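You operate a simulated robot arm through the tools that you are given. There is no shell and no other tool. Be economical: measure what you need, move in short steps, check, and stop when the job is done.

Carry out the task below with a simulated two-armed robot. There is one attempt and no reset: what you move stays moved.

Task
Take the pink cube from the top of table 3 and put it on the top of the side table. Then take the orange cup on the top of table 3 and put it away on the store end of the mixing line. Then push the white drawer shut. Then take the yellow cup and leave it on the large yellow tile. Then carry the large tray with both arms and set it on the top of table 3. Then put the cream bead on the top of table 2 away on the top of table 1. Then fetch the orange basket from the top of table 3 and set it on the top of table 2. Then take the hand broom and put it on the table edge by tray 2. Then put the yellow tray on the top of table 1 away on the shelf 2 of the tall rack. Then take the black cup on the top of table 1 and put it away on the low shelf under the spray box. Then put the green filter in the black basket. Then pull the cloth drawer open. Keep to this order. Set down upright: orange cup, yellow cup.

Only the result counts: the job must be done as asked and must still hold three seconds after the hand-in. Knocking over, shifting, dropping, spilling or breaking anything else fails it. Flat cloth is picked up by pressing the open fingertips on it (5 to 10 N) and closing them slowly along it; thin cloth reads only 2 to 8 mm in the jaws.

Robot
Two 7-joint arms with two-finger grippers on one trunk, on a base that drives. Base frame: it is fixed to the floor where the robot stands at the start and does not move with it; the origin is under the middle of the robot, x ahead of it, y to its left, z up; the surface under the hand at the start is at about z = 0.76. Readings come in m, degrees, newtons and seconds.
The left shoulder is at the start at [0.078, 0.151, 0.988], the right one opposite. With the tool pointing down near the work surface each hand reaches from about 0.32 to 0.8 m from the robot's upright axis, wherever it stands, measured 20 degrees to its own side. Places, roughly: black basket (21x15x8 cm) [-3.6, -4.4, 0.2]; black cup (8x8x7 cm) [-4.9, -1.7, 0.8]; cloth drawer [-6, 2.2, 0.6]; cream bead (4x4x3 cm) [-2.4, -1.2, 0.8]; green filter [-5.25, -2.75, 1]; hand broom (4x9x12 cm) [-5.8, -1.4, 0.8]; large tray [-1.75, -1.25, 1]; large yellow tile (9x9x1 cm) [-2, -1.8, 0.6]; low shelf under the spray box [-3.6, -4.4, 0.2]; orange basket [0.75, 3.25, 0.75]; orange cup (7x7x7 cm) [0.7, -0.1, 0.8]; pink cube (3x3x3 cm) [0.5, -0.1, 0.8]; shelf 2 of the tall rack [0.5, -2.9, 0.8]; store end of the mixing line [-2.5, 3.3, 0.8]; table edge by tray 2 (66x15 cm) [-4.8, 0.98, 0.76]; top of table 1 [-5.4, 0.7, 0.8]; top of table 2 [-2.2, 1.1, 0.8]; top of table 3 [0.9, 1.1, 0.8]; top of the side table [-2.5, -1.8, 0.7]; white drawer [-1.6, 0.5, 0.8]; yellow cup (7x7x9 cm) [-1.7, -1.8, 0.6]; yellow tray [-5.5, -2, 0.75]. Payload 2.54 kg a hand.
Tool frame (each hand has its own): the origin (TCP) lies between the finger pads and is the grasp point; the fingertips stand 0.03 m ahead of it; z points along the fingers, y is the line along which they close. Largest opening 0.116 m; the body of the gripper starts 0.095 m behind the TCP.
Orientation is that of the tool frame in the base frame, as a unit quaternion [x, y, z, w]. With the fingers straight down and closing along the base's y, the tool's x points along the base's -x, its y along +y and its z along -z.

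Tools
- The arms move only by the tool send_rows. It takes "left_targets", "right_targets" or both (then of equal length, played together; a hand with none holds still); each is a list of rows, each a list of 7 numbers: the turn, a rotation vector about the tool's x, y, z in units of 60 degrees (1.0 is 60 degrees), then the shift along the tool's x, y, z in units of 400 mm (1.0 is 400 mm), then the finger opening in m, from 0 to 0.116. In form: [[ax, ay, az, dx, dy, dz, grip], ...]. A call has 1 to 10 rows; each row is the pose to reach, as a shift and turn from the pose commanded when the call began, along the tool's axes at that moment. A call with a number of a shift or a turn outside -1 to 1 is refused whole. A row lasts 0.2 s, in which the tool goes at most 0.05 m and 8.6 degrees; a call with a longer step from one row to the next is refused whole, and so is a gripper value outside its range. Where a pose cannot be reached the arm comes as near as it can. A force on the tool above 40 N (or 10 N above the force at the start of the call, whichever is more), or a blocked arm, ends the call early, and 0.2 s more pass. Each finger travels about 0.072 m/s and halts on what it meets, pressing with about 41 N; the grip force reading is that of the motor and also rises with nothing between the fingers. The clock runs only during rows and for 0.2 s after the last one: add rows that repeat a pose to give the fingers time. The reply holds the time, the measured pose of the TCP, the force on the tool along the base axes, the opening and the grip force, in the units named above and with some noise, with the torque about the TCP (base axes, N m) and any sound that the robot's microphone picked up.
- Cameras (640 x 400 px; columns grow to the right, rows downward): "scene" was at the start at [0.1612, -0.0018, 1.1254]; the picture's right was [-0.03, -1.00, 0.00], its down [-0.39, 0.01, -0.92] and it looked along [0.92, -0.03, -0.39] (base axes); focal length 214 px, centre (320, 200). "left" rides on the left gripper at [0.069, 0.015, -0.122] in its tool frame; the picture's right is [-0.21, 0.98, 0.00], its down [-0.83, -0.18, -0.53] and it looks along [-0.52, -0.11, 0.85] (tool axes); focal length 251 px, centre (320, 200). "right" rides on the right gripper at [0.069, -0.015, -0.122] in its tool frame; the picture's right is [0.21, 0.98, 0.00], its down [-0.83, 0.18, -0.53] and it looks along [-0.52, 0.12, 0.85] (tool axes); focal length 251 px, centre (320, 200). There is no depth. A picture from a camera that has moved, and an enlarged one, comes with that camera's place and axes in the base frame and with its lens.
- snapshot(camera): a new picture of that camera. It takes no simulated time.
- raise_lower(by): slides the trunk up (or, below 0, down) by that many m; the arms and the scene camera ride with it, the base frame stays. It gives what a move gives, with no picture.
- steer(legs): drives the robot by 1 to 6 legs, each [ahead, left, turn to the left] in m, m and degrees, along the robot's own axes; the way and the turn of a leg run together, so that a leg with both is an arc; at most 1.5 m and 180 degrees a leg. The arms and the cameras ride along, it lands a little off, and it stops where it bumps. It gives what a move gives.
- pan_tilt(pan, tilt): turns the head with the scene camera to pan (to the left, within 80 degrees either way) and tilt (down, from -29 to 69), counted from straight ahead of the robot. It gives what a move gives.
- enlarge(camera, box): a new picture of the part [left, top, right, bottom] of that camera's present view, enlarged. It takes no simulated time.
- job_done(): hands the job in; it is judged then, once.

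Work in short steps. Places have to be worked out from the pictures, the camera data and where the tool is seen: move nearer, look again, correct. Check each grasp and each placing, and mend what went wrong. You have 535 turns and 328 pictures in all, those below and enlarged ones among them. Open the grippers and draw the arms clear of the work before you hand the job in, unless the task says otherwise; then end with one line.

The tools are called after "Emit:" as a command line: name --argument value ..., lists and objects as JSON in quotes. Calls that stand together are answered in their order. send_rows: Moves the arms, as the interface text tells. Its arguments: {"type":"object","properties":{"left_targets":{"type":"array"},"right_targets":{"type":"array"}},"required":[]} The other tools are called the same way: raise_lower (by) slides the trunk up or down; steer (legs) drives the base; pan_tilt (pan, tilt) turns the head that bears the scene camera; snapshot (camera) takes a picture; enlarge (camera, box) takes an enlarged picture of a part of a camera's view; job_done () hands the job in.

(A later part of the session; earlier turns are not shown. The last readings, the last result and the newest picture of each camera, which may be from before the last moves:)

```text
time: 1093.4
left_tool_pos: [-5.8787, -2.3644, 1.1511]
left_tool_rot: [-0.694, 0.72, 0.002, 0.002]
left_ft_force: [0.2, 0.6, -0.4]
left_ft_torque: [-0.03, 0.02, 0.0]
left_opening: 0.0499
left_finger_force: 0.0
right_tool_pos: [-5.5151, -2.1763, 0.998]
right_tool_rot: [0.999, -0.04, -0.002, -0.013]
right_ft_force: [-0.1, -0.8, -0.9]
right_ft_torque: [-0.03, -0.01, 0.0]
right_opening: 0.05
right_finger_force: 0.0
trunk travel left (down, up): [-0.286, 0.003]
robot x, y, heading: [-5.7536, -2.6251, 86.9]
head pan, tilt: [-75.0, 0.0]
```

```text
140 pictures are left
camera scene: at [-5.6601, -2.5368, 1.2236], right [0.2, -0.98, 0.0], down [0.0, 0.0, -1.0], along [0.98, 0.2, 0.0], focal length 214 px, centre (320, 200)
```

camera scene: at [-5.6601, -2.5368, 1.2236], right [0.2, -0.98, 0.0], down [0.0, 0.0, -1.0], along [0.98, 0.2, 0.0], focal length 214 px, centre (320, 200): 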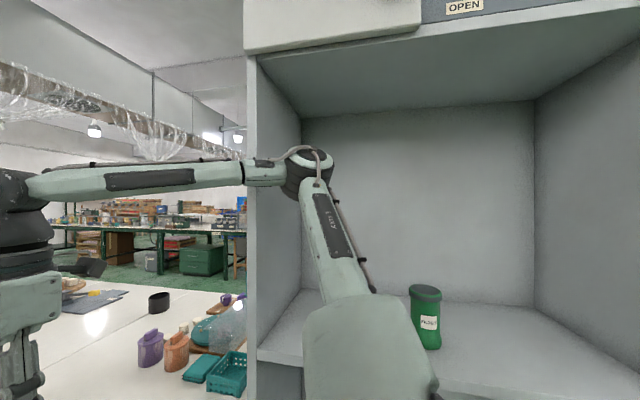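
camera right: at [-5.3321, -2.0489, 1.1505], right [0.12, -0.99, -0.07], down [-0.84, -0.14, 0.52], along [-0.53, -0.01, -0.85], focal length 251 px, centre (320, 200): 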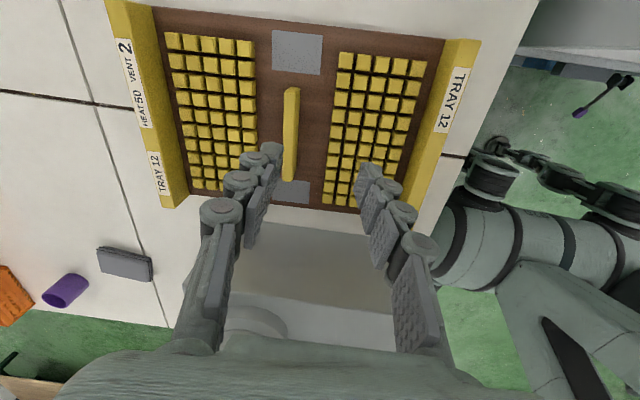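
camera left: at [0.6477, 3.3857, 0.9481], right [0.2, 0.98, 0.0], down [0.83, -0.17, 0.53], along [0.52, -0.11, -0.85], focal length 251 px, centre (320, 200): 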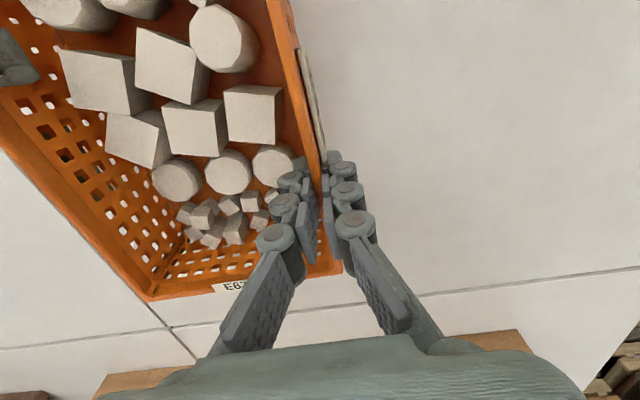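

The elbow is inside the open cabinet, against its side panel. I'll shift left, turn to heading 100° so the elbow swings north past the cabinet, then try again.

Emit:
steer --legs '[[0, 0.17, 0], [0, 0, 13], [0.03, -0.11, 0]]'

Emit:
snapshot --camera "scene"

```text
time: 1094.7
left_tool_pos: [-5.9224, -2.362, 1.1493]
left_tool_rot: [-0.693, 0.721, 0.004, 0.002]
left_ft_force: [1.0, -0.1, -1.0]
left_ft_torque: [0.03, -0.02, -0.01]
left_opening: 0.0502
left_finger_force: 0.0
right_tool_pos: [-5.5506, -2.1758, 0.9984]
right_tool_rot: [0.999, -0.049, -0.006, -0.013]
right_ft_force: [0.0, 1.1, 0.1]
right_ft_torque: [0.01, 0.01, 0.01]
right_opening: 0.0502
right_finger_force: 0.1
trunk travel left (down, up): [-0.286, 0.003]
robot x, y, heading: [-5.7981, -2.623, 86.1]
head pan, tilt: [-75.0, 0.0]
stopped in leg 1: the robot was blocked; the commanded pose is now the measured one
```

```text
139 pictures are left
camera scene: at [-5.704, -2.5366, 1.2236], right [0.2, -0.98, 0.0], down [0.0, 0.0, -1.0], along [0.98, 0.2, 0.0], focal length 214 px, centre (320, 200)
```

scene: 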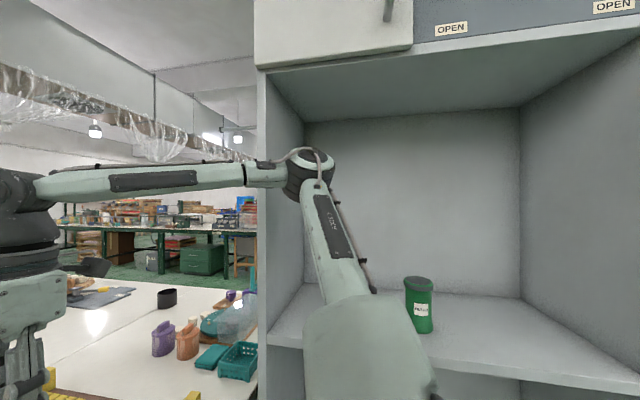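

Likely the wrist met the D1 shelf on the machine. I'll pull the right hand back south first, then shift the base left to (-5.9, -2.57), where the elbow stays clear of the cabinet.

Emit:
send_rows --right_targets '[[0, 0, 0, 0.04, 0.1, 0, 0.05], [0, 0, 0, 0.07, 0.2, 0, 0.05], [0, 0, 0, 0.07, 0.3, 0, 0.05], [0, 0, 0, 0.07, 0.4, 0, 0.05], [0, 0, 0, 0.07, 0.5, 0, 0.05], [0, 0, 0, 0.07, 0.55, 0, 0.05]]'

Emit:
steer --legs '[[0, 0.11, 0], [0, 0, 5], [0.04, 0, 0]]'

Emit:
pan_tilt --pan -30 --tilt 20

Emit:
snapshot --camera "scene"

```text
time: 1096.1
left_tool_pos: [-5.9246, -2.361, 1.1495]
left_tool_rot: [-0.694, 0.72, 0.002, 0.002]
left_ft_force: [0.5, 0.5, 0.3]
left_ft_torque: [-0.01, -0.04, 0.0]
left_opening: 0.05
left_finger_force: 0.1
right_tool_pos: [-5.5464, -2.3883, 1.0044]
right_tool_rot: [0.999, -0.049, -0.004, -0.012]
right_ft_force: [0.3, -1.0, -0.2]
right_ft_torque: [0.02, 0.02, 0.02]
right_opening: 0.0501
right_finger_force: 0.0
right hand out of reach, approached as far as the arm can: row 6
trunk travel left (down, up): [-0.286, 0.003]
robot x, y, heading: [-5.7995, -2.6222, 86.2]
head pan, tilt: [-75.0, 0.0]
```

```text
time: 1098.8
left_tool_pos: [-6.0544, -2.3411, 1.1484]
left_tool_rot: [0.722, -0.692, -0.003, -0.001]
left_ft_force: [-0.8, -0.3, 0.0]
left_ft_torque: [0.06, 0.0, 0.04]
left_opening: 0.05
left_finger_force: 0.2
right_tool_pos: [-5.6743, -2.3371, 1.0026]
right_tool_rot: [1.0, -0.008, -0.005, -0.013]
right_ft_force: [-0.1, -1.7, 0.3]
right_ft_torque: [0.06, 0.01, -0.03]
right_opening: 0.0501
right_finger_force: 0.1
trunk travel left (down, up): [-0.286, 0.003]
robot x, y, heading: [-5.9101, -2.59, 91.1]
head pan, tilt: [-75.0, 0.0]
stopped in leg 3: the robot was blocked; the commanded pose is now the measured one
```

```text
time: 1100.0
left_tool_pos: [-6.0542, -2.3398, 1.1494]
left_tool_rot: [0.722, -0.692, -0.002, 0.001]
left_ft_force: [0.9, 0.7, 0.3]
left_ft_torque: [-0.02, -0.03, -0.03]
left_opening: 0.0503
left_finger_force: 0.0
right_tool_pos: [-5.6754, -2.3378, 1.0028]
right_tool_rot: [1.0, -0.008, -0.005, -0.011]
right_ft_force: [-0.2, -0.2, 0.0]
right_ft_torque: [-0.03, 0.0, 0.01]
right_opening: 0.0501
right_finger_force: 0.0
trunk travel left (down, up): [-0.286, 0.003]
robot x, y, heading: [-5.9108, -2.5914, 91.1]
head pan, tilt: [-30.0, 20.0]
```

```text
138 pictures are left
camera scene: at [-5.8652, -2.4397, 1.1914], right [0.87, -0.48, 0.0], down [-0.17, -0.3, -0.94], along [0.46, 0.82, -0.34], focal length 214 px, centre (320, 200)
```

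scene: 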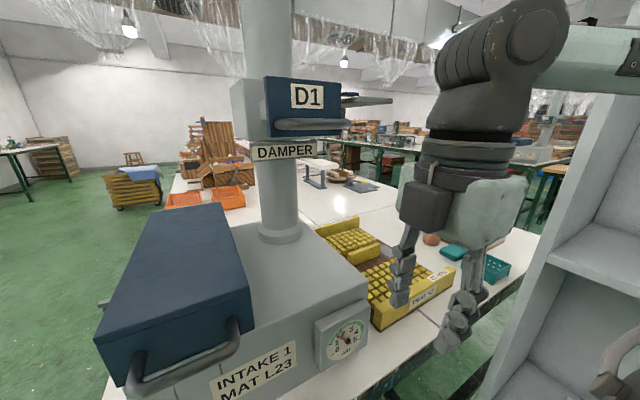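

Base is at its limit by the table stretcher. Move the hand east first, then north over the bar.

Emit:
send_rows --right_targets '[[0, 0, 0, 0.11, -0.03, 0, 0.05], [0, 0, 0, 0.22, -0.06, 0, 0.05], [0, 0, 0, 0.33, -0.09, 0, 0.05], [0, 0, 0, 0.44, -0.13, 0.02, 0.05], [0, 0, 0, 0.54, -0.18, 0.04, 0.05], [0, 0, 0, 0.59, -0.25, 0.06, 0.05]]'

Emit:
snapshot --camera "scene"

```text
time: 1101.3
left_tool_pos: [-6.0545, -2.3402, 1.1479]
left_tool_rot: [0.722, -0.692, -0.001, 0.0]
left_ft_force: [0.0, 1.1, 0.4]
left_ft_torque: [-0.03, -0.02, -0.02]
left_opening: 0.05
left_finger_force: 0.1
right_tool_pos: [-5.4366, -2.2379, 0.9798]
right_tool_rot: [1.0, -0.008, -0.005, -0.011]
right_ft_force: [0.0, -0.1, 0.8]
right_ft_torque: [0.0, 0.0, 0.0]
right_opening: 0.0499
right_finger_force: 0.0
trunk travel left (down, up): [-0.286, 0.003]
robot x, y, heading: [-5.9094, -2.5894, 91.1]
head pan, tilt: [-30.0, 20.0]
```

```text
137 pictures are left
camera scene: at [-5.865, -2.439, 1.1912], right [0.87, -0.48, 0.0], down [-0.17, -0.3, -0.94], along [0.46, 0.82, -0.34], focal length 214 px, centre (320, 200)
```

scene: 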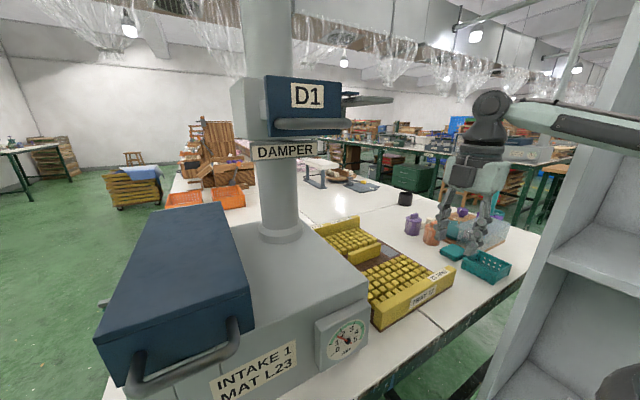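

No contact. Now north in small steps.

Emit:
send_rows --right_targets '[[0, 0, 0, 0, -0.1, 0.01, 0.05], [0, 0, 0, 0, -0.2, 0.02, 0.05], [0, 0, 0, 0, -0.3, 0.03, 0.05], [0, 0, 0, 0, -0.4, 0.04, 0.05]]'

Emit:
pan_tilt --pan -65 --tilt 10

Emit:
snapshot --camera "scene"

```text
time: 1102.3
left_tool_pos: [-6.0551, -2.3391, 1.1475]
left_tool_rot: [0.723, -0.691, -0.001, 0.0]
left_ft_force: [0.5, 0.4, -0.5]
left_ft_torque: [-0.01, -0.02, 0.02]
left_opening: 0.0504
left_finger_force: 0.0
right_tool_pos: [-5.4354, -2.0788, 0.9653]
right_tool_rot: [1.0, -0.009, -0.005, -0.011]
right_ft_force: [0.0, 0.4, -0.9]
right_ft_torque: [0.01, 0.01, 0.0]
right_opening: 0.05
right_finger_force: 0.0
trunk travel left (down, up): [-0.286, 0.003]
robot x, y, heading: [-5.9096, -2.592, 90.8]
head pan, tilt: [-30.0, 20.0]
```

```text
time: 1103.4
left_tool_pos: [-6.0541, -2.3387, 1.1489]
left_tool_rot: [0.722, -0.691, -0.001, 0.0]
left_ft_force: [0.0, -0.1, 0.7]
left_ft_torque: [-0.02, -0.02, 0.0]
left_opening: 0.0496
left_finger_force: 0.0
right_tool_pos: [-5.4362, -2.0789, 0.9647]
right_tool_rot: [1.0, -0.009, -0.006, -0.011]
right_ft_force: [-0.1, -0.8, 1.2]
right_ft_torque: [0.02, -0.01, -0.04]
right_opening: 0.0504
right_finger_force: 0.0
trunk travel left (down, up): [-0.286, 0.003]
robot x, y, heading: [-5.9101, -2.59, 91.1]
head pan, tilt: [-65.0, 10.0]
```

```text
136 pictures are left
camera scene: at [-5.8269, -2.4802, 1.2077], right [0.44, -0.9, 0.0], down [-0.16, -0.08, -0.98], along [0.88, 0.43, -0.17], focal length 214 px, centre (320, 200)
```

scene: 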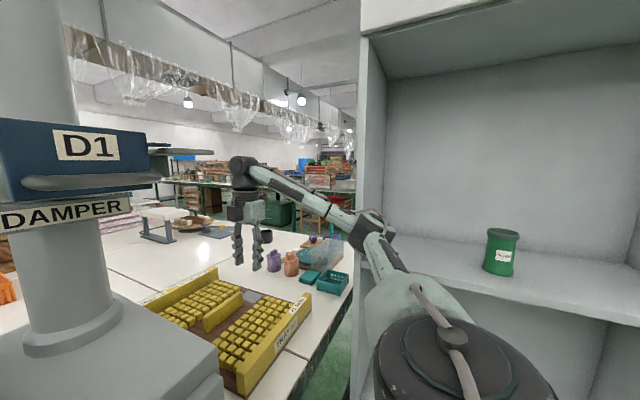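

The elbow just clears the panel edge. Move on to the bar and take a picture from the hand.

Emit:
send_rows --right_targets '[[0, 0, 0, -0.01, -0.08, 0.03, 0.05], [0, 0, 0, -0.02, -0.16, 0.06, 0.05], [0, 0, 0, -0.02, -0.19, 0.09, 0.05]]'

Emit:
snapshot --camera "right"

Emit:
snapshot --camera "scene"

```text
time: 1104.2
left_tool_pos: [-6.0541, -2.3398, 1.1483]
left_tool_rot: [0.723, -0.691, -0.001, 0.0]
left_ft_force: [0.1, -0.3, -0.3]
left_ft_torque: [0.0, 0.04, 0.01]
left_opening: 0.05
left_finger_force: 0.0
right_tool_pos: [-5.4437, -2.0026, 0.9331]
right_tool_rot: [1.0, -0.009, -0.005, -0.011]
right_ft_force: [0.9, -0.7, 0.4]
right_ft_torque: [-0.01, -0.03, 0.01]
right_opening: 0.0503
right_finger_force: 0.1
trunk travel left (down, up): [-0.286, 0.003]
robot x, y, heading: [-5.912, -2.5885, 90.9]
head pan, tilt: [-65.0, 10.0]
```

```text
135 pictures are left
camera right: at [-5.3725, -1.9918, 1.053], right [0.2, -0.98, -0.03], down [-0.82, -0.18, 0.54], along [-0.53, -0.09, -0.84], focal length 251 px, centre (320, 200)
```

right: 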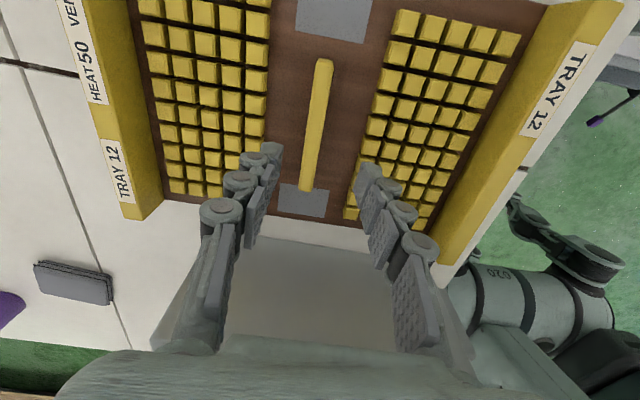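

```text
134 pictures are left
camera scene: at [-5.8267, -2.4801, 1.2077], right [0.44, -0.9, 0.0], down [-0.16, -0.08, -0.98], along [0.88, 0.43, -0.17], focal length 214 px, centre (320, 200)
```

scene: 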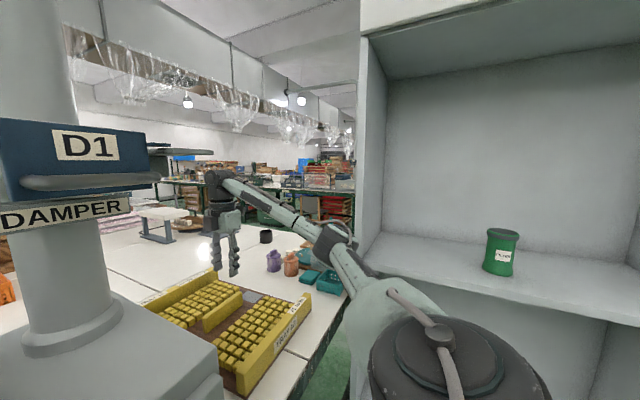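

The bar is centred within 6 mm. Descend to TCP z≈0.825 with a 3.8 cm opening, then close.

Emit:
send_rows --right_targets '[[0, 0, 0, 0, -0.015, 0.06, 0.04], [0, 0, 0, 0, -0.015, 0.12, 0.038], [0, 0, 0, 0, -0.015, 0.18, 0.038], [0, 0, 0, 0, -0.015, 0.23, 0.038], [0, 0, 0, 0, -0.015, 0.27, 0.038]]'

Emit:
snapshot --camera "right"

```text
time: 1105.4
left_tool_pos: [-6.0537, -2.3385, 1.1484]
left_tool_rot: [0.722, -0.692, -0.002, 0.0]
left_ft_force: [-1.1, 0.6, 0.0]
left_ft_torque: [-0.01, -0.01, 0.01]
left_opening: 0.0501
left_finger_force: 0.0
right_tool_pos: [-5.4445, -1.9939, 0.8237]
right_tool_rot: [1.0, -0.009, -0.006, -0.012]
right_ft_force: [0.7, -0.5, -0.6]
right_ft_torque: [0.0, -0.01, 0.0]
right_opening: 0.0379
right_finger_force: 0.1
trunk travel left (down, up): [-0.286, 0.003]
robot x, y, heading: [-5.91, -2.5887, 90.9]
head pan, tilt: [-65.0, 10.0]
```

```text
133 pictures are left
camera right: at [-5.3733, -1.9837, 0.9441], right [0.2, -0.98, -0.03], down [-0.82, -0.18, 0.54], along [-0.53, -0.09, -0.84], focal length 251 px, centre (320, 200)
```

right: 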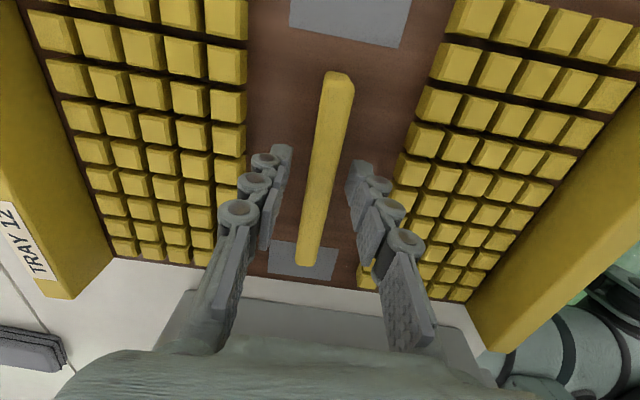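

Straddling with room. Go 12 mm deeper, shift 7 mm, and close.

Emit:
send_rows --right_targets '[[0, 0, 0, 0, 0.017, 0.015, 0.038], [0, 0, 0, 0, 0.017, 0.03, 0.038], [0, 0, 0, 0, 0.017, 0.03, 0.025], [0, 0, 0, 0, 0.017, 0.03, 0.012], [0, 0, 0, 0, 0.017, 0.03, 0.005], [0, 0, 0, 0, 0.017, 0.03, 0.003], [0, 0, 0, 0, 0.017, 0.03, 0.003]]'

Emit:
snapshot --camera "right"

```text
time: 1107.0
left_tool_pos: [-6.0535, -2.3393, 1.1491]
left_tool_rot: [0.722, -0.691, -0.002, 0.0]
left_ft_force: [0.9, -1.1, 0.7]
left_ft_torque: [-0.02, -0.02, 0.04]
left_opening: 0.0501
left_finger_force: 0.2
right_tool_pos: [-5.4443, -2.0009, 0.8129]
right_tool_rot: [1.0, -0.008, -0.005, -0.011]
right_ft_force: [0.1, 0.0, 0.9]
right_ft_torque: [-0.69, 0.14, 0.9]
right_opening: 0.0162
right_finger_force: 40.9
trunk travel left (down, up): [-0.286, 0.003]
robot x, y, heading: [-5.9101, -2.5918, 91.2]
head pan, tilt: [-65.0, 10.0]
```

```text
132 pictures are left
camera right: at [-5.3733, -1.9901, 0.9325], right [0.2, -0.98, -0.02], down [-0.82, -0.18, 0.54], along [-0.53, -0.09, -0.84], focal length 251 px, centre (320, 200)
```

right: 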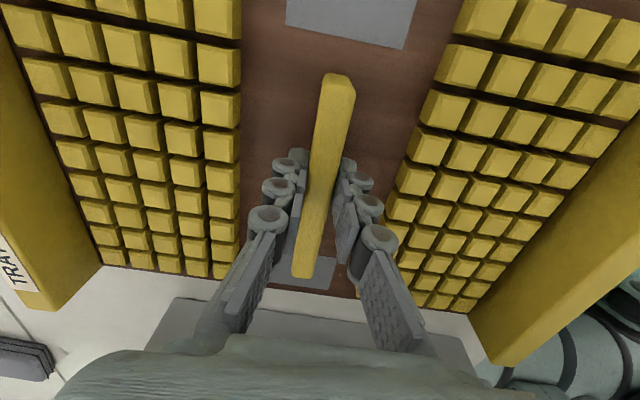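

Gripped (16 mm). Test-lift 4 cm.

Emit:
send_rows --right_targets '[[0, 0, 0, 0, 0, -0.03, 0.003], [0, 0, 0, 0, 0, -0.06, 0.003], [0, 0, 0, 0, 0, -0.1, 0.003], [0, 0, 0, 0, 0, -0.1, 0.003]]'

Emit:
snapshot --camera "scene"

Emit:
snapshot --camera "right"

```text
time: 1108.0
left_tool_pos: [-6.0538, -2.3385, 1.1489]
left_tool_rot: [0.722, -0.692, -0.002, 0.001]
left_ft_force: [-0.2, 0.1, -0.3]
left_ft_torque: [-0.06, 0.01, -0.02]
left_opening: 0.0499
left_finger_force: 0.1
right_tool_pos: [-5.4422, -2.0018, 0.8496]
right_tool_rot: [1.0, -0.008, -0.006, -0.011]
right_ft_force: [0.1, -0.5, -9.9]
right_ft_torque: [-0.02, -0.12, 0.01]
right_opening: 0.0153
right_finger_force: 40.6
trunk travel left (down, up): [-0.286, 0.003]
robot x, y, heading: [-5.9084, -2.5887, 91.0]
head pan, tilt: [-65.0, 10.0]
```

```text
131 pictures are left
camera scene: at [-5.8261, -2.4794, 1.2075], right [0.44, -0.9, 0.0], down [-0.16, -0.08, -0.98], along [0.88, 0.43, -0.17], focal length 214 px, centre (320, 200)
```

scene: 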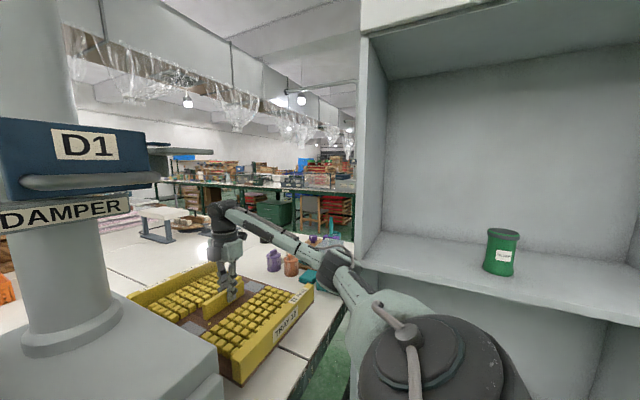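

```text
130 pictures are left
camera right: at [-5.3715, -1.9911, 0.9712], right [0.2, -0.98, -0.02], down [-0.82, -0.18, 0.54], along [-0.53, -0.09, -0.84], focal length 251 px, centre (320, 200)
```

right: 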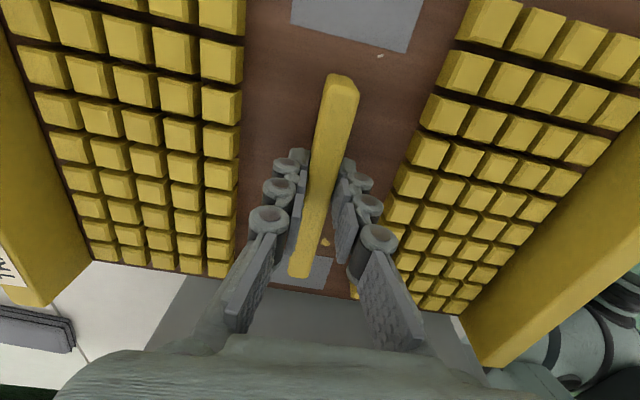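

Level, about 1 kg. Raise slightly and back straight out between the machine and the cabinet.

Emit:
send_rows --right_targets '[[0, 0, 0, 0, 0, -0.05, 0.003], [0, 0, 0, 0, 0, -0.1, 0.003], [0, 0, 0, 0, 0, -0.12, 0.003]]'

Emit:
steer --legs '[[-0.22, 0, -0.5]]'

Emit:
snapshot --camera "scene"

```text
time: 1108.8
left_tool_pos: [-6.053, -2.3394, 1.1488]
left_tool_rot: [0.722, -0.691, -0.003, 0.0]
left_ft_force: [-0.8, -1.0, 0.0]
left_ft_torque: [-0.04, 0.01, -0.01]
left_opening: 0.05
left_finger_force: 0.1
right_tool_pos: [-5.4422, -2.0023, 0.9004]
right_tool_rot: [1.0, -0.008, -0.005, -0.011]
right_ft_force: [0.0, 0.0, -10.1]
right_ft_torque: [-0.03, -0.11, 0.02]
right_opening: 0.0155
right_finger_force: 40.7
trunk travel left (down, up): [-0.286, 0.003]
robot x, y, heading: [-5.9135, -2.5899, 91.1]
head pan, tilt: [-65.0, 10.0]
```

```text
time: 1110.5
left_tool_pos: [-6.0495, -2.5579, 1.1481]
left_tool_rot: [0.72, -0.694, -0.002, 0.001]
left_ft_force: [0.9, 0.6, -0.8]
left_ft_torque: [0.02, 0.01, -0.01]
left_opening: 0.0502
left_finger_force: 0.1
right_tool_pos: [-5.434, -2.2261, 0.9008]
right_tool_rot: [1.0, -0.011, -0.006, -0.011]
right_ft_force: [0.7, 0.2, -7.9]
right_ft_torque: [0.01, -0.08, -0.02]
right_opening: 0.0155
right_finger_force: 41.0
trunk travel left (down, up): [-0.286, 0.003]
robot x, y, heading: [-5.9041, -2.8107, 90.5]
head pan, tilt: [-65.0, 10.0]
```

```text
129 pictures are left
camera scene: at [-5.8223, -2.7004, 1.2076], right [0.43, -0.9, 0.0], down [-0.16, -0.08, -0.98], along [0.89, 0.42, -0.17], focal length 214 px, centre (320, 200)
```

scene: 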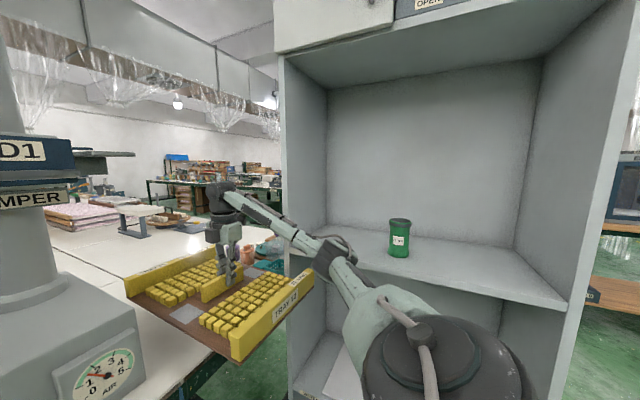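

Tray is in the gap. Shift left 2 cm and continue back.

Emit:
steer --legs '[[0, 0.02, 0], [-0.28, 0, 0]]'

Emit:
snapshot --camera "scene"

```text
time: 1112.9
left_tool_pos: [-6.0661, -2.8354, 1.1467]
left_tool_rot: [0.719, -0.695, -0.002, 0.0]
left_ft_force: [0.3, 0.4, 0.4]
left_ft_torque: [0.0, -0.03, 0.02]
left_opening: 0.05
left_finger_force: 0.1
right_tool_pos: [-5.45, -2.5053, 0.8993]
right_tool_rot: [1.0, -0.014, -0.006, -0.011]
right_ft_force: [0.3, -0.8, -7.4]
right_ft_torque: [0.01, -0.07, -0.01]
right_opening: 0.0154
right_finger_force: 40.9
trunk travel left (down, up): [-0.286, 0.003]
robot x, y, heading: [-5.9261, -3.0872, 90.6]
head pan, tilt: [-65.0, 10.0]
```

```text
128 pictures are left
camera scene: at [-5.8396, -2.9786, 1.2076], right [0.43, -0.9, 0.0], down [-0.16, -0.07, -0.98], along [0.89, 0.42, -0.17], focal length 214 px, centre (320, 200)
```

scene: 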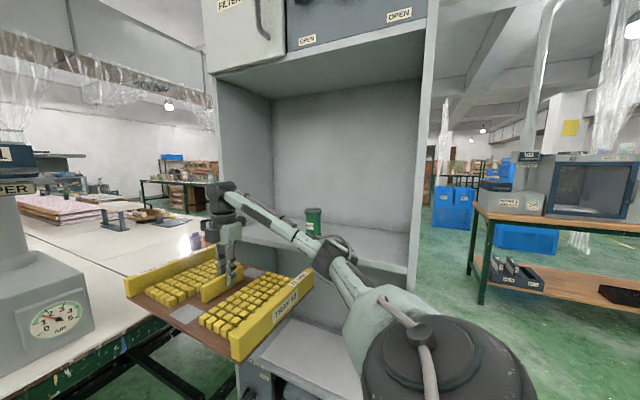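

Clear of the gap. I'll swing wide, turn to face east, and bring the tray in front of the robot.

Emit:
steer --legs '[[-0.3, 0.25, 0], [-0.35, 0, 0], [0, 0, -90]]'

Emit:
send_rows --right_targets '[[0, 0, 0, 0, 0, -0.02, 0.003], [0, 0, 0, -0.1, 0, -0.05, 0.003], [0, 0, 0, -0.2, 0, -0.08, 0.003], [0, 0, 0, -0.3, 0, -0.11, 0.003], [0, 0, 0, -0.4, 0.03, -0.14, 0.003], [0, 0, 0, -0.5, 0.06, -0.17, 0.003]]'

Emit:
pan_tilt --pan -10 --tilt 25

Emit:
snapshot --camera "scene"

```text
time: 1121.7
left_tool_pos: [-5.916, -3.5893, 1.1493]
left_tool_rot: [-0.019, 1.0, 0.001, 0.001]
left_ft_force: [-0.4, 0.2, 0.4]
left_ft_torque: [0.01, 0.01, -0.01]
left_opening: 0.0499
left_finger_force: 0.0
right_tool_pos: [-5.5824, -4.2009, 0.8998]
right_tool_rot: [-0.7, 0.714, -0.003, 0.012]
right_ft_force: [-0.6, 0.3, -9.0]
right_ft_torque: [-0.06, 0.0, 0.04]
right_opening: 0.0156
right_finger_force: 40.8
trunk travel left (down, up): [-0.286, 0.003]
robot x, y, heading: [-6.1714, -3.731, 0.7]
head pan, tilt: [-65.0, 10.0]
```

```text
time: 1123.1
left_tool_pos: [-5.9168, -3.5874, 1.1488]
left_tool_rot: [-0.019, 1.0, 0.0, 0.001]
left_ft_force: [1.1, 0.3, -0.3]
left_ft_torque: [-0.02, 0.01, 0.01]
left_opening: 0.0501
left_finger_force: 0.1
right_tool_pos: [-5.6026, -4.0039, 0.9695]
right_tool_rot: [-0.7, 0.714, -0.004, 0.011]
right_ft_force: [0.0, 0.0, -8.1]
right_ft_torque: [-0.09, 0.03, 0.01]
right_opening: 0.0155
right_finger_force: 40.9
trunk travel left (down, up): [-0.286, 0.003]
robot x, y, heading: [-6.1677, -3.7309, 0.8]
head pan, tilt: [-65.0, 10.0]
```

```text
time: 1124.3
left_tool_pos: [-5.9178, -3.5881, 1.1479]
left_tool_rot: [-0.02, 1.0, 0.002, 0.0]
left_ft_force: [5.4, 18.1, -4.9]
left_ft_torque: [-2.58, 0.55, -0.29]
left_opening: 0.0502
left_finger_force: 0.0
right_tool_pos: [-5.6029, -4.0046, 0.9694]
right_tool_rot: [-0.7, 0.714, -0.003, 0.012]
right_ft_force: [0.9, 0.3, -9.5]
right_ft_torque: [-0.05, 0.0, 0.02]
right_opening: 0.016
right_finger_force: 40.7
trunk travel left (down, up): [-0.286, 0.003]
robot x, y, heading: [-6.1697, -3.7316, 0.7]
head pan, tilt: [-10.0, 25.0]
```

```text
127 pictures are left
camera scene: at [-6.0093, -3.7482, 1.1841], right [-0.2, -0.98, 0.0], down [-0.41, 0.08, -0.91], along [0.89, -0.18, -0.41], focal length 214 px, centre (320, 200)
```

scene: 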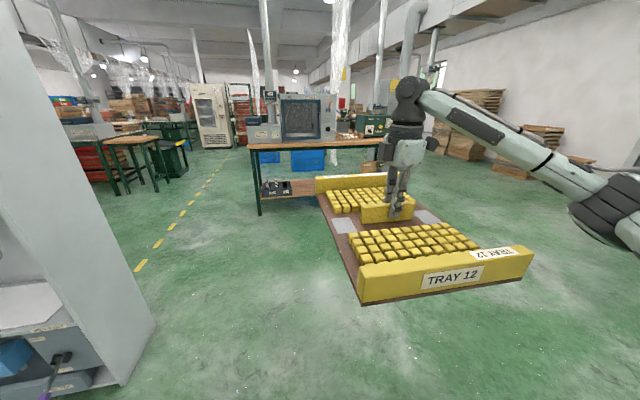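

Tray level in front. Move the left hand clear of the head, then drive east to x≈-4.55, then north.

Emit:
send_rows --left_targets '[[0, 0, 0, -0.05, 0.08, 0, 0.05], [0, 0, 0, -0.1, 0.16, 0, 0.05], [0, 0, 0, -0.15, 0.25, 0, 0.05]]'

Emit:
steer --legs '[[0.9, 0, -0.7], [0.72, 0, 0], [0, 1.15, 0]]'

Emit:
snapshot --camera "scene"

```text
time: 1125.1
left_tool_pos: [-5.8627, -3.4846, 1.149]
left_tool_rot: [-0.019, 1.0, 0.001, 0.001]
left_ft_force: [-0.2, 0.0, -0.1]
left_ft_torque: [0.03, 0.01, 0.05]
left_opening: 0.0499
left_finger_force: 0.1
right_tool_pos: [-5.6031, -4.0038, 0.9697]
right_tool_rot: [-0.7, 0.714, -0.004, 0.011]
right_ft_force: [-0.1, 0.3, -9.3]
right_ft_torque: [-0.09, 0.05, 0.01]
right_opening: 0.0154
right_finger_force: 40.5
trunk travel left (down, up): [-0.286, 0.003]
robot x, y, heading: [-6.1683, -3.7307, 1.0]
head pan, tilt: [-10.0, 25.0]
```

```text
time: 1144.2
left_tool_pos: [-4.2416, -2.3512, 1.1499]
left_tool_rot: [-0.022, 1.0, 0.001, 0.001]
left_ft_force: [-0.4, 0.4, 0.2]
left_ft_torque: [-0.02, -0.03, -0.04]
left_opening: 0.05
left_finger_force: 0.1
right_tool_pos: [-3.9784, -2.8687, 0.9694]
right_tool_rot: [-0.702, 0.713, -0.004, 0.011]
right_ft_force: [0.5, -0.1, -8.4]
right_ft_torque: [-0.06, 0.02, 0.0]
right_opening: 0.0158
right_finger_force: 40.9
trunk travel left (down, up): [-0.286, 0.003]
robot x, y, heading: [-4.5469, -2.5958, 1.2]
head pan, tilt: [-10.0, 25.0]
```

```text
126 pictures are left
camera scene: at [-4.3862, -2.61, 1.1832], right [-0.15, -0.99, 0.0], down [-0.42, 0.07, -0.91], along [0.9, -0.14, -0.42], focal length 214 px, centre (320, 200)
```

scene: 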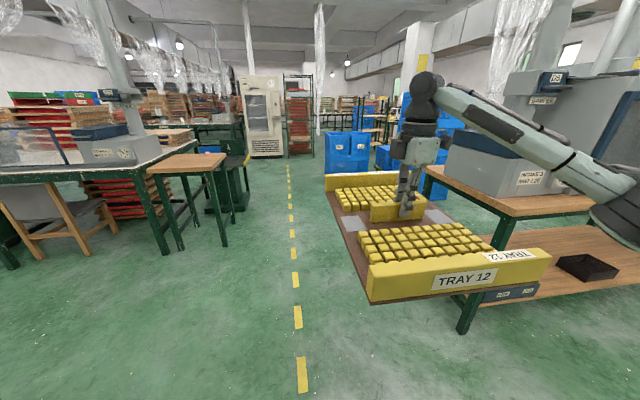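

The lane ahead is clear, and the tall rack seems to stand by the white oven. Drive east.

Emit:
steer --legs '[[1.2, 0.08, -1.2], [1.2, 0, 0], [1.0, 0, 0]]'

Emit:
snapshot --camera "scene"

```text
time: 1160.5
left_tool_pos: [-0.8787, -2.2369, 1.1482]
left_tool_rot: [-0.015, 1.0, 0.0, 0.001]
left_ft_force: [0.8, 0.3, -0.2]
left_ft_torque: [0.0, 0.02, -0.02]
left_opening: 0.0498
left_finger_force: 0.0
right_tool_pos: [-0.6229, -2.7582, 0.9691]
right_tool_rot: [-0.696, 0.718, -0.005, 0.011]
right_ft_force: [0.5, 0.5, -9.0]
right_ft_torque: [-0.05, 0.0, 0.02]
right_opening: 0.0154
right_finger_force: 41.6
trunk travel left (down, up): [-0.286, 0.003]
robot x, y, heading: [-1.1871, -2.4802, 0.4]
head pan, tilt: [-10.0, 25.0]
```

```text
125 pictures are left
camera scene: at [-1.0262, -2.4933, 1.1831], right [-0.17, -0.99, 0.0], down [-0.42, 0.07, -0.91], along [0.89, -0.15, -0.42], focal length 214 px, centre (320, 200)
```

scene: 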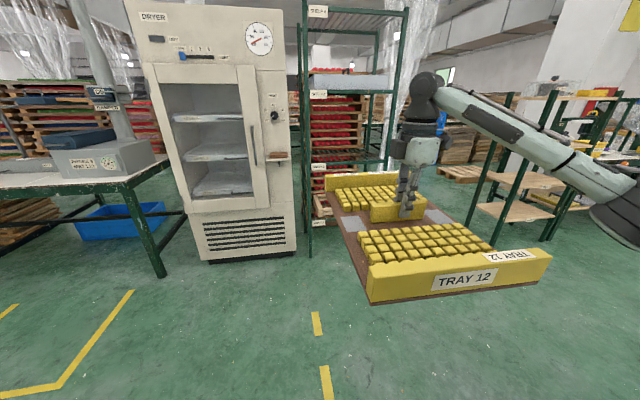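

The tall rack stands right of the dryer. Zoom in on its shelf labels.

Emit:
enlarge --camera "scene" --box '[280, 0, 430, 260]'

```text
1.54 times, centred on (355, 130) of scene
camera zoom: at [-1.0262, -2.4933, 1.1831], right [-0.17, -0.99, 0.0], down [-0.42, 0.07, -0.91], along [0.89, -0.15, -0.42], focal length 330 px, centre (266, 308)
```

zoom: 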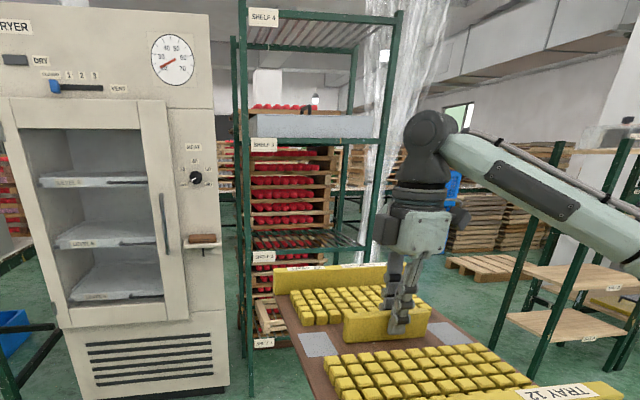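

Shelf 2 is the empty wire shelf (≈z 0.77), with shelf 3 above at ≈1.22. Move closer and measure.

Emit:
steer --legs '[[0.4, -0.12, -0.4]]'

Emit:
pan_tilt --pan -15 --tilt 10

Emit:
snapshot --camera "scene"

```text
time: 1163.1
left_tool_pos: [-0.4781, -2.3519, 1.1495]
left_tool_rot: [-0.014, 1.0, 0.001, 0.001]
left_ft_force: [0.4, -0.8, -0.6]
left_ft_torque: [0.02, 0.04, -0.01]
left_opening: 0.05
left_finger_force: 0.1
right_tool_pos: [-0.2232, -2.8754, 0.9695]
right_tool_rot: [-0.695, 0.719, -0.004, 0.011]
right_ft_force: [0.6, -0.2, -8.5]
right_ft_torque: [-0.08, 0.02, -0.04]
right_opening: 0.0155
right_finger_force: 41.0
trunk travel left (down, up): [-0.286, 0.003]
robot x, y, heading: [-0.7884, -2.5956, 0.0]
head pan, tilt: [-10.0, 25.0]
```

```text
time: 1163.9
left_tool_pos: [-0.4775, -2.3529, 1.1487]
left_tool_rot: [-0.014, 1.0, 0.002, 0.001]
left_ft_force: [0.1, 0.3, -0.2]
left_ft_torque: [0.0, -0.01, 0.0]
left_opening: 0.0502
left_finger_force: 0.1
right_tool_pos: [-0.2239, -2.8743, 0.9694]
right_tool_rot: [-0.695, 0.719, -0.005, 0.011]
right_ft_force: [-0.7, -0.5, -8.6]
right_ft_torque: [-0.06, 0.01, -0.04]
right_opening: 0.0157
right_finger_force: 40.8
trunk travel left (down, up): [-0.286, 0.003]
robot x, y, heading: [-0.791, -2.5933, -0.0]
head pan, tilt: [-15.0, 10.0]
```

```text
123 pictures are left
camera scene: at [-0.6278, -2.6166, 1.2075], right [-0.26, -0.97, 0.0], down [-0.17, 0.05, -0.98], along [0.95, -0.25, -0.18], focal length 214 px, centre (320, 200)
```

scene: 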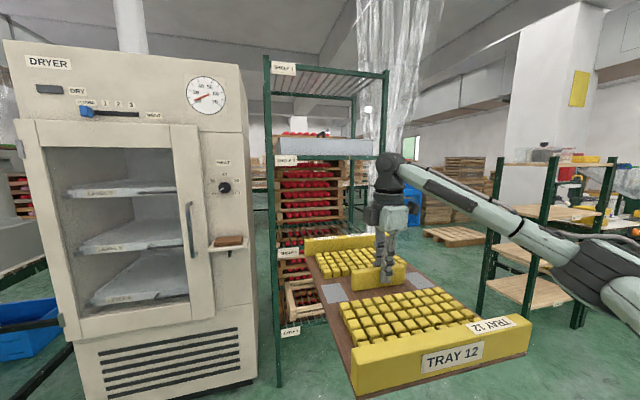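

Rack depth is ≈0.37 and width ≈0.56. The tray (0.40×0.31) fits better turned 90°, so I'll yaw the wrist by +90° and lower the trunk.

Emit:
send_rows --right_targets '[[0, 0, 0.12, 0, 0, 0, 0.003], [0, 0, 0.24, 0, 0, 0, 0.003], [0, 0, 0.36, 0, 0, 0, 0.003], [0, 0, 0.48, 0, 0, 0, 0.003], [0, 0, 0.6, 0, 0, 0, 0.003], [0, 0, 0.72, 0, 0, 0, 0.003], [0, 0, 0.84, 0, 0, 0, 0.003], [0, 0, 0.96, 0, 0, 0, 0.003]]'

Emit:
send_rows --right_targets '[[0, 0, 0.12, 0, 0, 0, 0.003], [0, 0, 0.24, 0, 0, 0, 0.003], [0, 0, 0.36, 0, 0, 0, 0.003], [0, 0, 0.48, 0, 0, 0, 0.003], [0, 0, 0.56, 0, 0, 0, 0.003]]'

Emit:
raise_lower --by -0.09

Emit:
snapshot --camera "scene"

```text
time: 1165.7
left_tool_pos: [-0.4777, -2.3517, 1.1484]
left_tool_rot: [-0.014, 1.0, 0.002, 0.001]
left_ft_force: [-0.6, -0.4, 0.0]
left_ft_torque: [0.0, 0.01, 0.0]
left_opening: 0.05
left_finger_force: 0.2
right_tool_pos: [-0.224, -2.8731, 0.9695]
right_tool_rot: [-0.262, 0.965, 0.002, 0.011]
right_ft_force: [-0.7, 0.0, -9.0]
right_ft_torque: [-0.04, 0.1, 0.03]
right_opening: 0.0155
right_finger_force: 41.3
trunk travel left (down, up): [-0.286, 0.003]
robot x, y, heading: [-0.785, -2.5965, 0.2]
head pan, tilt: [-15.0, 10.0]
```

```text
time: 1166.9
left_tool_pos: [-0.4765, -2.3518, 1.1497]
left_tool_rot: [-0.014, 1.0, 0.001, 0.001]
left_ft_force: [-0.1, -0.2, -0.5]
left_ft_torque: [0.03, -0.02, -0.01]
left_opening: 0.0499
left_finger_force: 0.1
right_tool_pos: [-0.2252, -2.8752, 0.9691]
right_tool_rot: [0.029, 1.0, 0.006, 0.01]
right_ft_force: [0.3, 1.2, -9.1]
right_ft_torque: [0.02, 0.1, 0.01]
right_opening: 0.0153
right_finger_force: 41.0
trunk travel left (down, up): [-0.286, 0.003]
robot x, y, heading: [-0.7859, -2.5958, -0.2]
head pan, tilt: [-15.0, 10.0]
```

```text
time: 1168.1
left_tool_pos: [-0.4777, -2.3526, 1.0585]
left_tool_rot: [-0.014, 1.0, 0.002, 0.001]
left_ft_force: [0.4, 0.5, 0.3]
left_ft_torque: [-0.01, 0.0, -0.02]
left_opening: 0.05
left_finger_force: 0.2
right_tool_pos: [-0.224, -2.8737, 0.8786]
right_tool_rot: [0.027, 1.0, 0.006, 0.01]
right_ft_force: [0.4, -0.2, -9.1]
right_ft_torque: [0.0, 0.07, 0.01]
right_opening: 0.0154
right_finger_force: 40.9
trunk travel left (down, up): [-0.196, 0.093]
robot x, y, heading: [-0.7871, -2.5944, -0.0]
head pan, tilt: [-15.0, 10.0]
```

```text
122 pictures are left
camera scene: at [-0.6281, -2.6165, 1.1177], right [-0.26, -0.97, 0.0], down [-0.17, 0.04, -0.98], along [0.95, -0.25, -0.17], focal length 214 px, centre (320, 200)
```

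scene: 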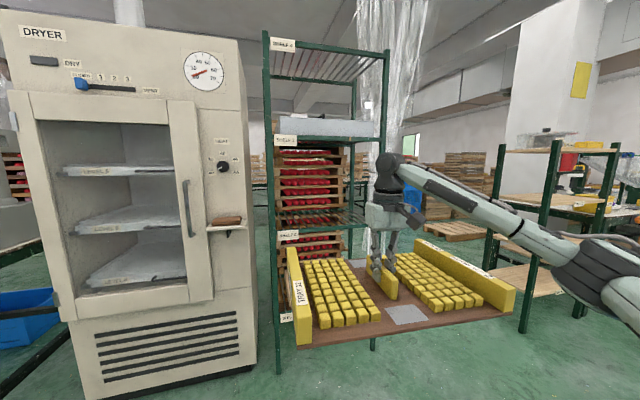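

Now align to y≈-2.915 and drive forward part-way.

Emit:
steer --legs '[[0, -0.04, 0], [0.45, 0, 0]]'

Emit:
snapshot --camera "scene"

Emit:
snapshot --camera "right"

```text
time: 1171.5
left_tool_pos: [-0.0345, -2.3879, 1.0579]
left_tool_rot: [-0.015, 1.0, 0.002, 0.001]
left_ft_force: [0.4, -0.2, -0.2]
left_ft_torque: [0.02, 0.01, 0.0]
left_opening: 0.0502
left_finger_force: 0.0
right_tool_pos: [0.2221, -2.9091, 0.8802]
right_tool_rot: [0.025, 1.0, 0.005, 0.01]
right_ft_force: [0.6, -0.1, -8.4]
right_ft_torque: [0.0, 0.07, 0.0]
right_opening: 0.0155
right_finger_force: 41.2
trunk travel left (down, up): [-0.196, 0.093]
robot x, y, heading: [-0.3393, -2.6311, 0.7]
head pan, tilt: [-15.0, 10.0]
```

```text
121 pictures are left
camera scene: at [-0.1825, -2.6537, 1.1175], right [-0.25, -0.97, 0.0], down [-0.17, 0.04, -0.98], along [0.95, -0.25, -0.17], focal length 214 px, centre (320, 200)
```

scene: 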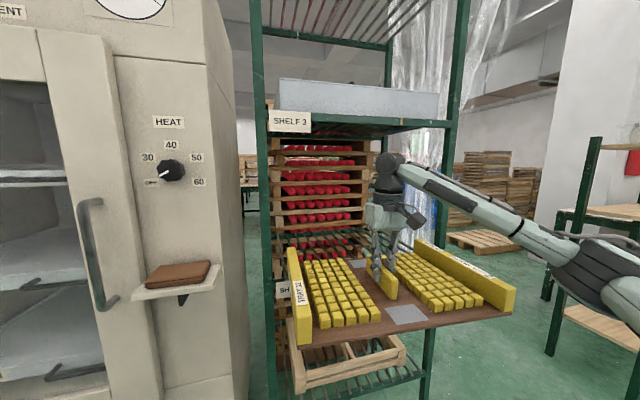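

```text
120 pictures are left
camera right: at [0.1504, -2.9237, 0.999], right [-0.17, 0.99, 0.01], down [0.82, 0.14, 0.55], along [0.54, 0.1, -0.83], focal length 251 px, centre (320, 200)
```

right: 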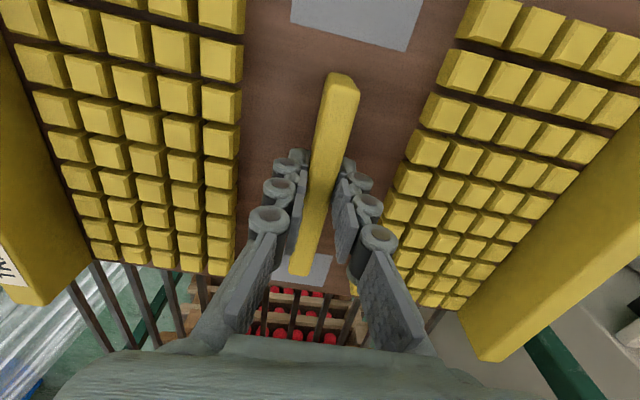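

Alignment with the posts is good. Extend the hand 6 cm, then drive the last 0.28 m.

Emit:
send_rows --right_targets '[[0, 0, 0, -0.05, 0, 0, 0.003], [0, 0, 0, -0.1, 0, 0, 0.003], [0, 0, 0, -0.15, 0, 0, 0.003]]'

Emit:
steer --legs '[[0.15, 0, -0.5]]'

Emit:
snapshot --camera "scene"

```text
time: 1172.3
left_tool_pos: [-0.0337, -2.3892, 1.0596]
left_tool_rot: [-0.016, 1.0, 0.001, 0.001]
left_ft_force: [-0.6, -0.1, -0.6]
left_ft_torque: [0.05, 0.01, -0.01]
left_opening: 0.05
left_finger_force: 0.0
right_tool_pos: [0.283, -2.9115, 0.8786]
right_tool_rot: [0.025, 1.0, 0.005, 0.009]
right_ft_force: [-0.3, -0.5, -8.9]
right_ft_torque: [-0.02, 0.08, 0.01]
right_opening: 0.0155
right_finger_force: 40.7
trunk travel left (down, up): [-0.196, 0.093]
robot x, y, heading: [-0.3393, -2.6317, 0.1]
head pan, tilt: [-15.0, 10.0]
```

```text
time: 1173.7
left_tool_pos: [0.12, -2.3924, 1.0573]
left_tool_rot: [-0.009, 1.0, 0.001, 0.001]
left_ft_force: [-0.2, -0.5, -0.7]
left_ft_torque: [0.01, 0.02, -0.02]
left_opening: 0.0499
left_finger_force: 0.1
right_tool_pos: [0.4313, -2.9196, 0.8787]
right_tool_rot: [0.031, 0.999, 0.005, 0.009]
right_ft_force: [0.3, 0.4, -9.6]
right_ft_torque: [0.0, 0.1, 0.0]
right_opening: 0.0155
right_finger_force: 41.0
trunk travel left (down, up): [-0.196, 0.093]
robot x, y, heading: [-0.1915, -2.6301, -0.4]
head pan, tilt: [-15.0, 10.0]
```

```text
119 pictures are left
camera scene: at [-0.0323, -2.6559, 1.1174], right [-0.27, -0.96, 0.0], down [-0.17, 0.05, -0.98], along [0.95, -0.26, -0.18], focal length 214 px, centre (320, 200)
```

scene: 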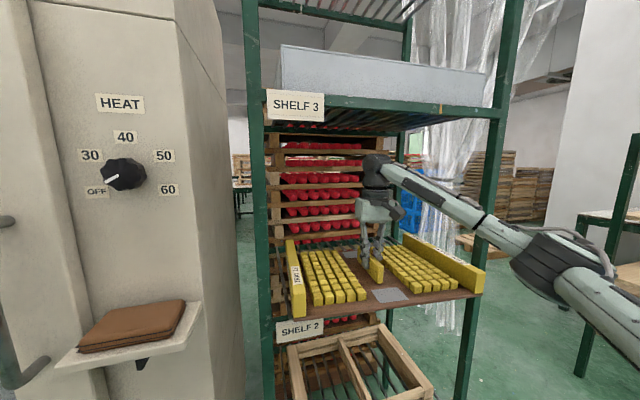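

Clearances on both sides look fine. Forward the remaining 0.13 m.

Emit:
steer --legs '[[0.13, 0, 0.2]]'

Emit:
snapshot --camera "scene"

Emit:
snapshot --camera "right"

```text
time: 1175.0
left_tool_pos: [0.2482, -2.3915, 1.0595]
left_tool_rot: [-0.012, 1.0, 0.002, 0.001]
left_ft_force: [-0.4, 1.0, 0.5]
left_ft_torque: [-0.01, 0.04, -0.03]
left_opening: 0.05
left_finger_force: 0.0
right_tool_pos: [0.561, -2.9172, 0.8793]
right_tool_rot: [0.027, 1.0, 0.005, 0.01]
right_ft_force: [0.1, -0.6, -9.0]
right_ft_torque: [0.03, 0.11, 0.01]
right_opening: 0.0152
right_finger_force: 40.8
trunk travel left (down, up): [-0.196, 0.093]
robot x, y, heading: [-0.0621, -2.631, -0.1]
head pan, tilt: [-15.0, 10.0]
```

```text
118 pictures are left
camera scene: at [0.097, -2.6553, 1.1174], right [-0.26, -0.97, 0.0], down [-0.17, 0.05, -0.98], along [0.95, -0.26, -0.18], focal length 214 px, centre (320, 200)
```

scene: 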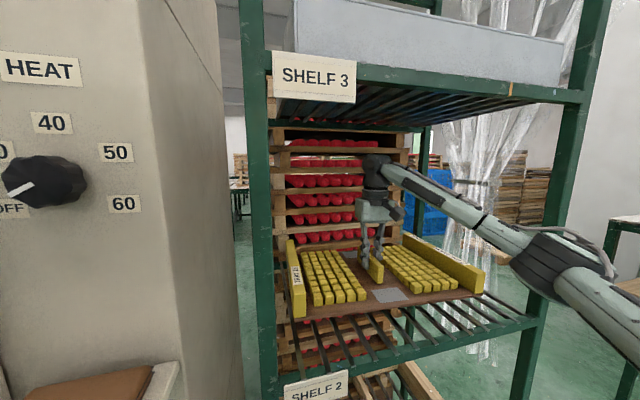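

```text
117 pictures are left
camera right: at [0.4892, -2.9306, 0.9983], right [-0.16, 0.99, 0.01], down [0.82, 0.13, 0.55], along [0.54, 0.09, -0.83], focal length 251 px, centre (320, 200)
```

right: 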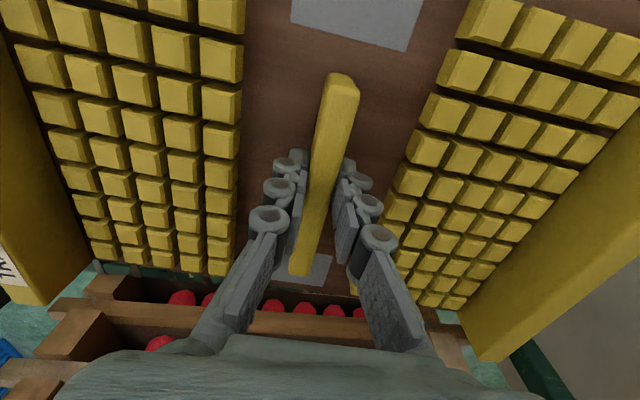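

The tray is over shelf 2. Lower with the trunk to contact.

Emit:
raise_lower --by -0.03

Emit:
raise_lower --by -0.012

Emit:
snapshot --camera "scene"

```text
time: 1175.7
left_tool_pos: [0.2455, -2.3905, 1.03]
left_tool_rot: [-0.013, 1.0, 0.001, 0.001]
left_ft_force: [0.5, -0.4, -0.8]
left_ft_torque: [0.0, 0.02, -0.05]
left_opening: 0.05
left_finger_force: 0.1
right_tool_pos: [0.5613, -2.9172, 0.8541]
right_tool_rot: [0.029, 0.999, 0.006, 0.014]
right_ft_force: [4.3, -4.6, 11.2]
right_ft_torque: [-0.12, -0.72, 0.06]
right_opening: 0.0155
right_finger_force: 41.2
trunk travel left (down, up): [-0.166, 0.123]
robot x, y, heading: [-0.0614, -2.6329, 0.2]
head pan, tilt: [-15.0, 10.0]
```

```text
time: 1176.1
left_tool_pos: [0.2443, -2.3908, 1.0235]
left_tool_rot: [-0.011, 1.0, 0.001, 0.002]
left_ft_force: [0.7, 0.0, 0.4]
left_ft_torque: [0.02, -0.02, 0.0]
left_opening: 0.05
left_finger_force: 0.0
right_tool_pos: [0.5604, -2.9162, 0.8516]
right_tool_rot: [0.029, 0.999, 0.008, 0.019]
right_ft_force: [-4.0, 1.7, 8.7]
right_ft_torque: [-0.11, -0.17, 0.09]
right_opening: 0.0154
right_finger_force: 41.9
trunk travel left (down, up): [-0.161, 0.128]
robot x, y, heading: [-0.0603, -2.632, -0.0]
head pan, tilt: [-15.0, 10.0]
stopped: the force on the tool passed its limit at 46 N (the readings are from after the stop); the commanded pose is now the measured one
```

```text
116 pictures are left
camera scene: at [0.0949, -2.6548, 1.0819], right [-0.26, -0.97, 0.0], down [-0.17, 0.04, -0.98], along [0.95, -0.26, -0.17], focal length 214 px, centre (320, 200)
```

scene: 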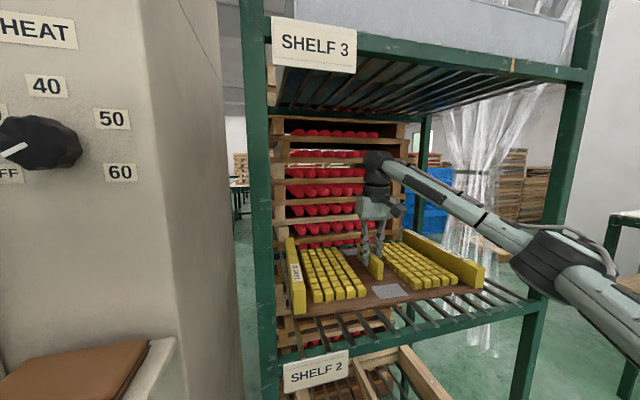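

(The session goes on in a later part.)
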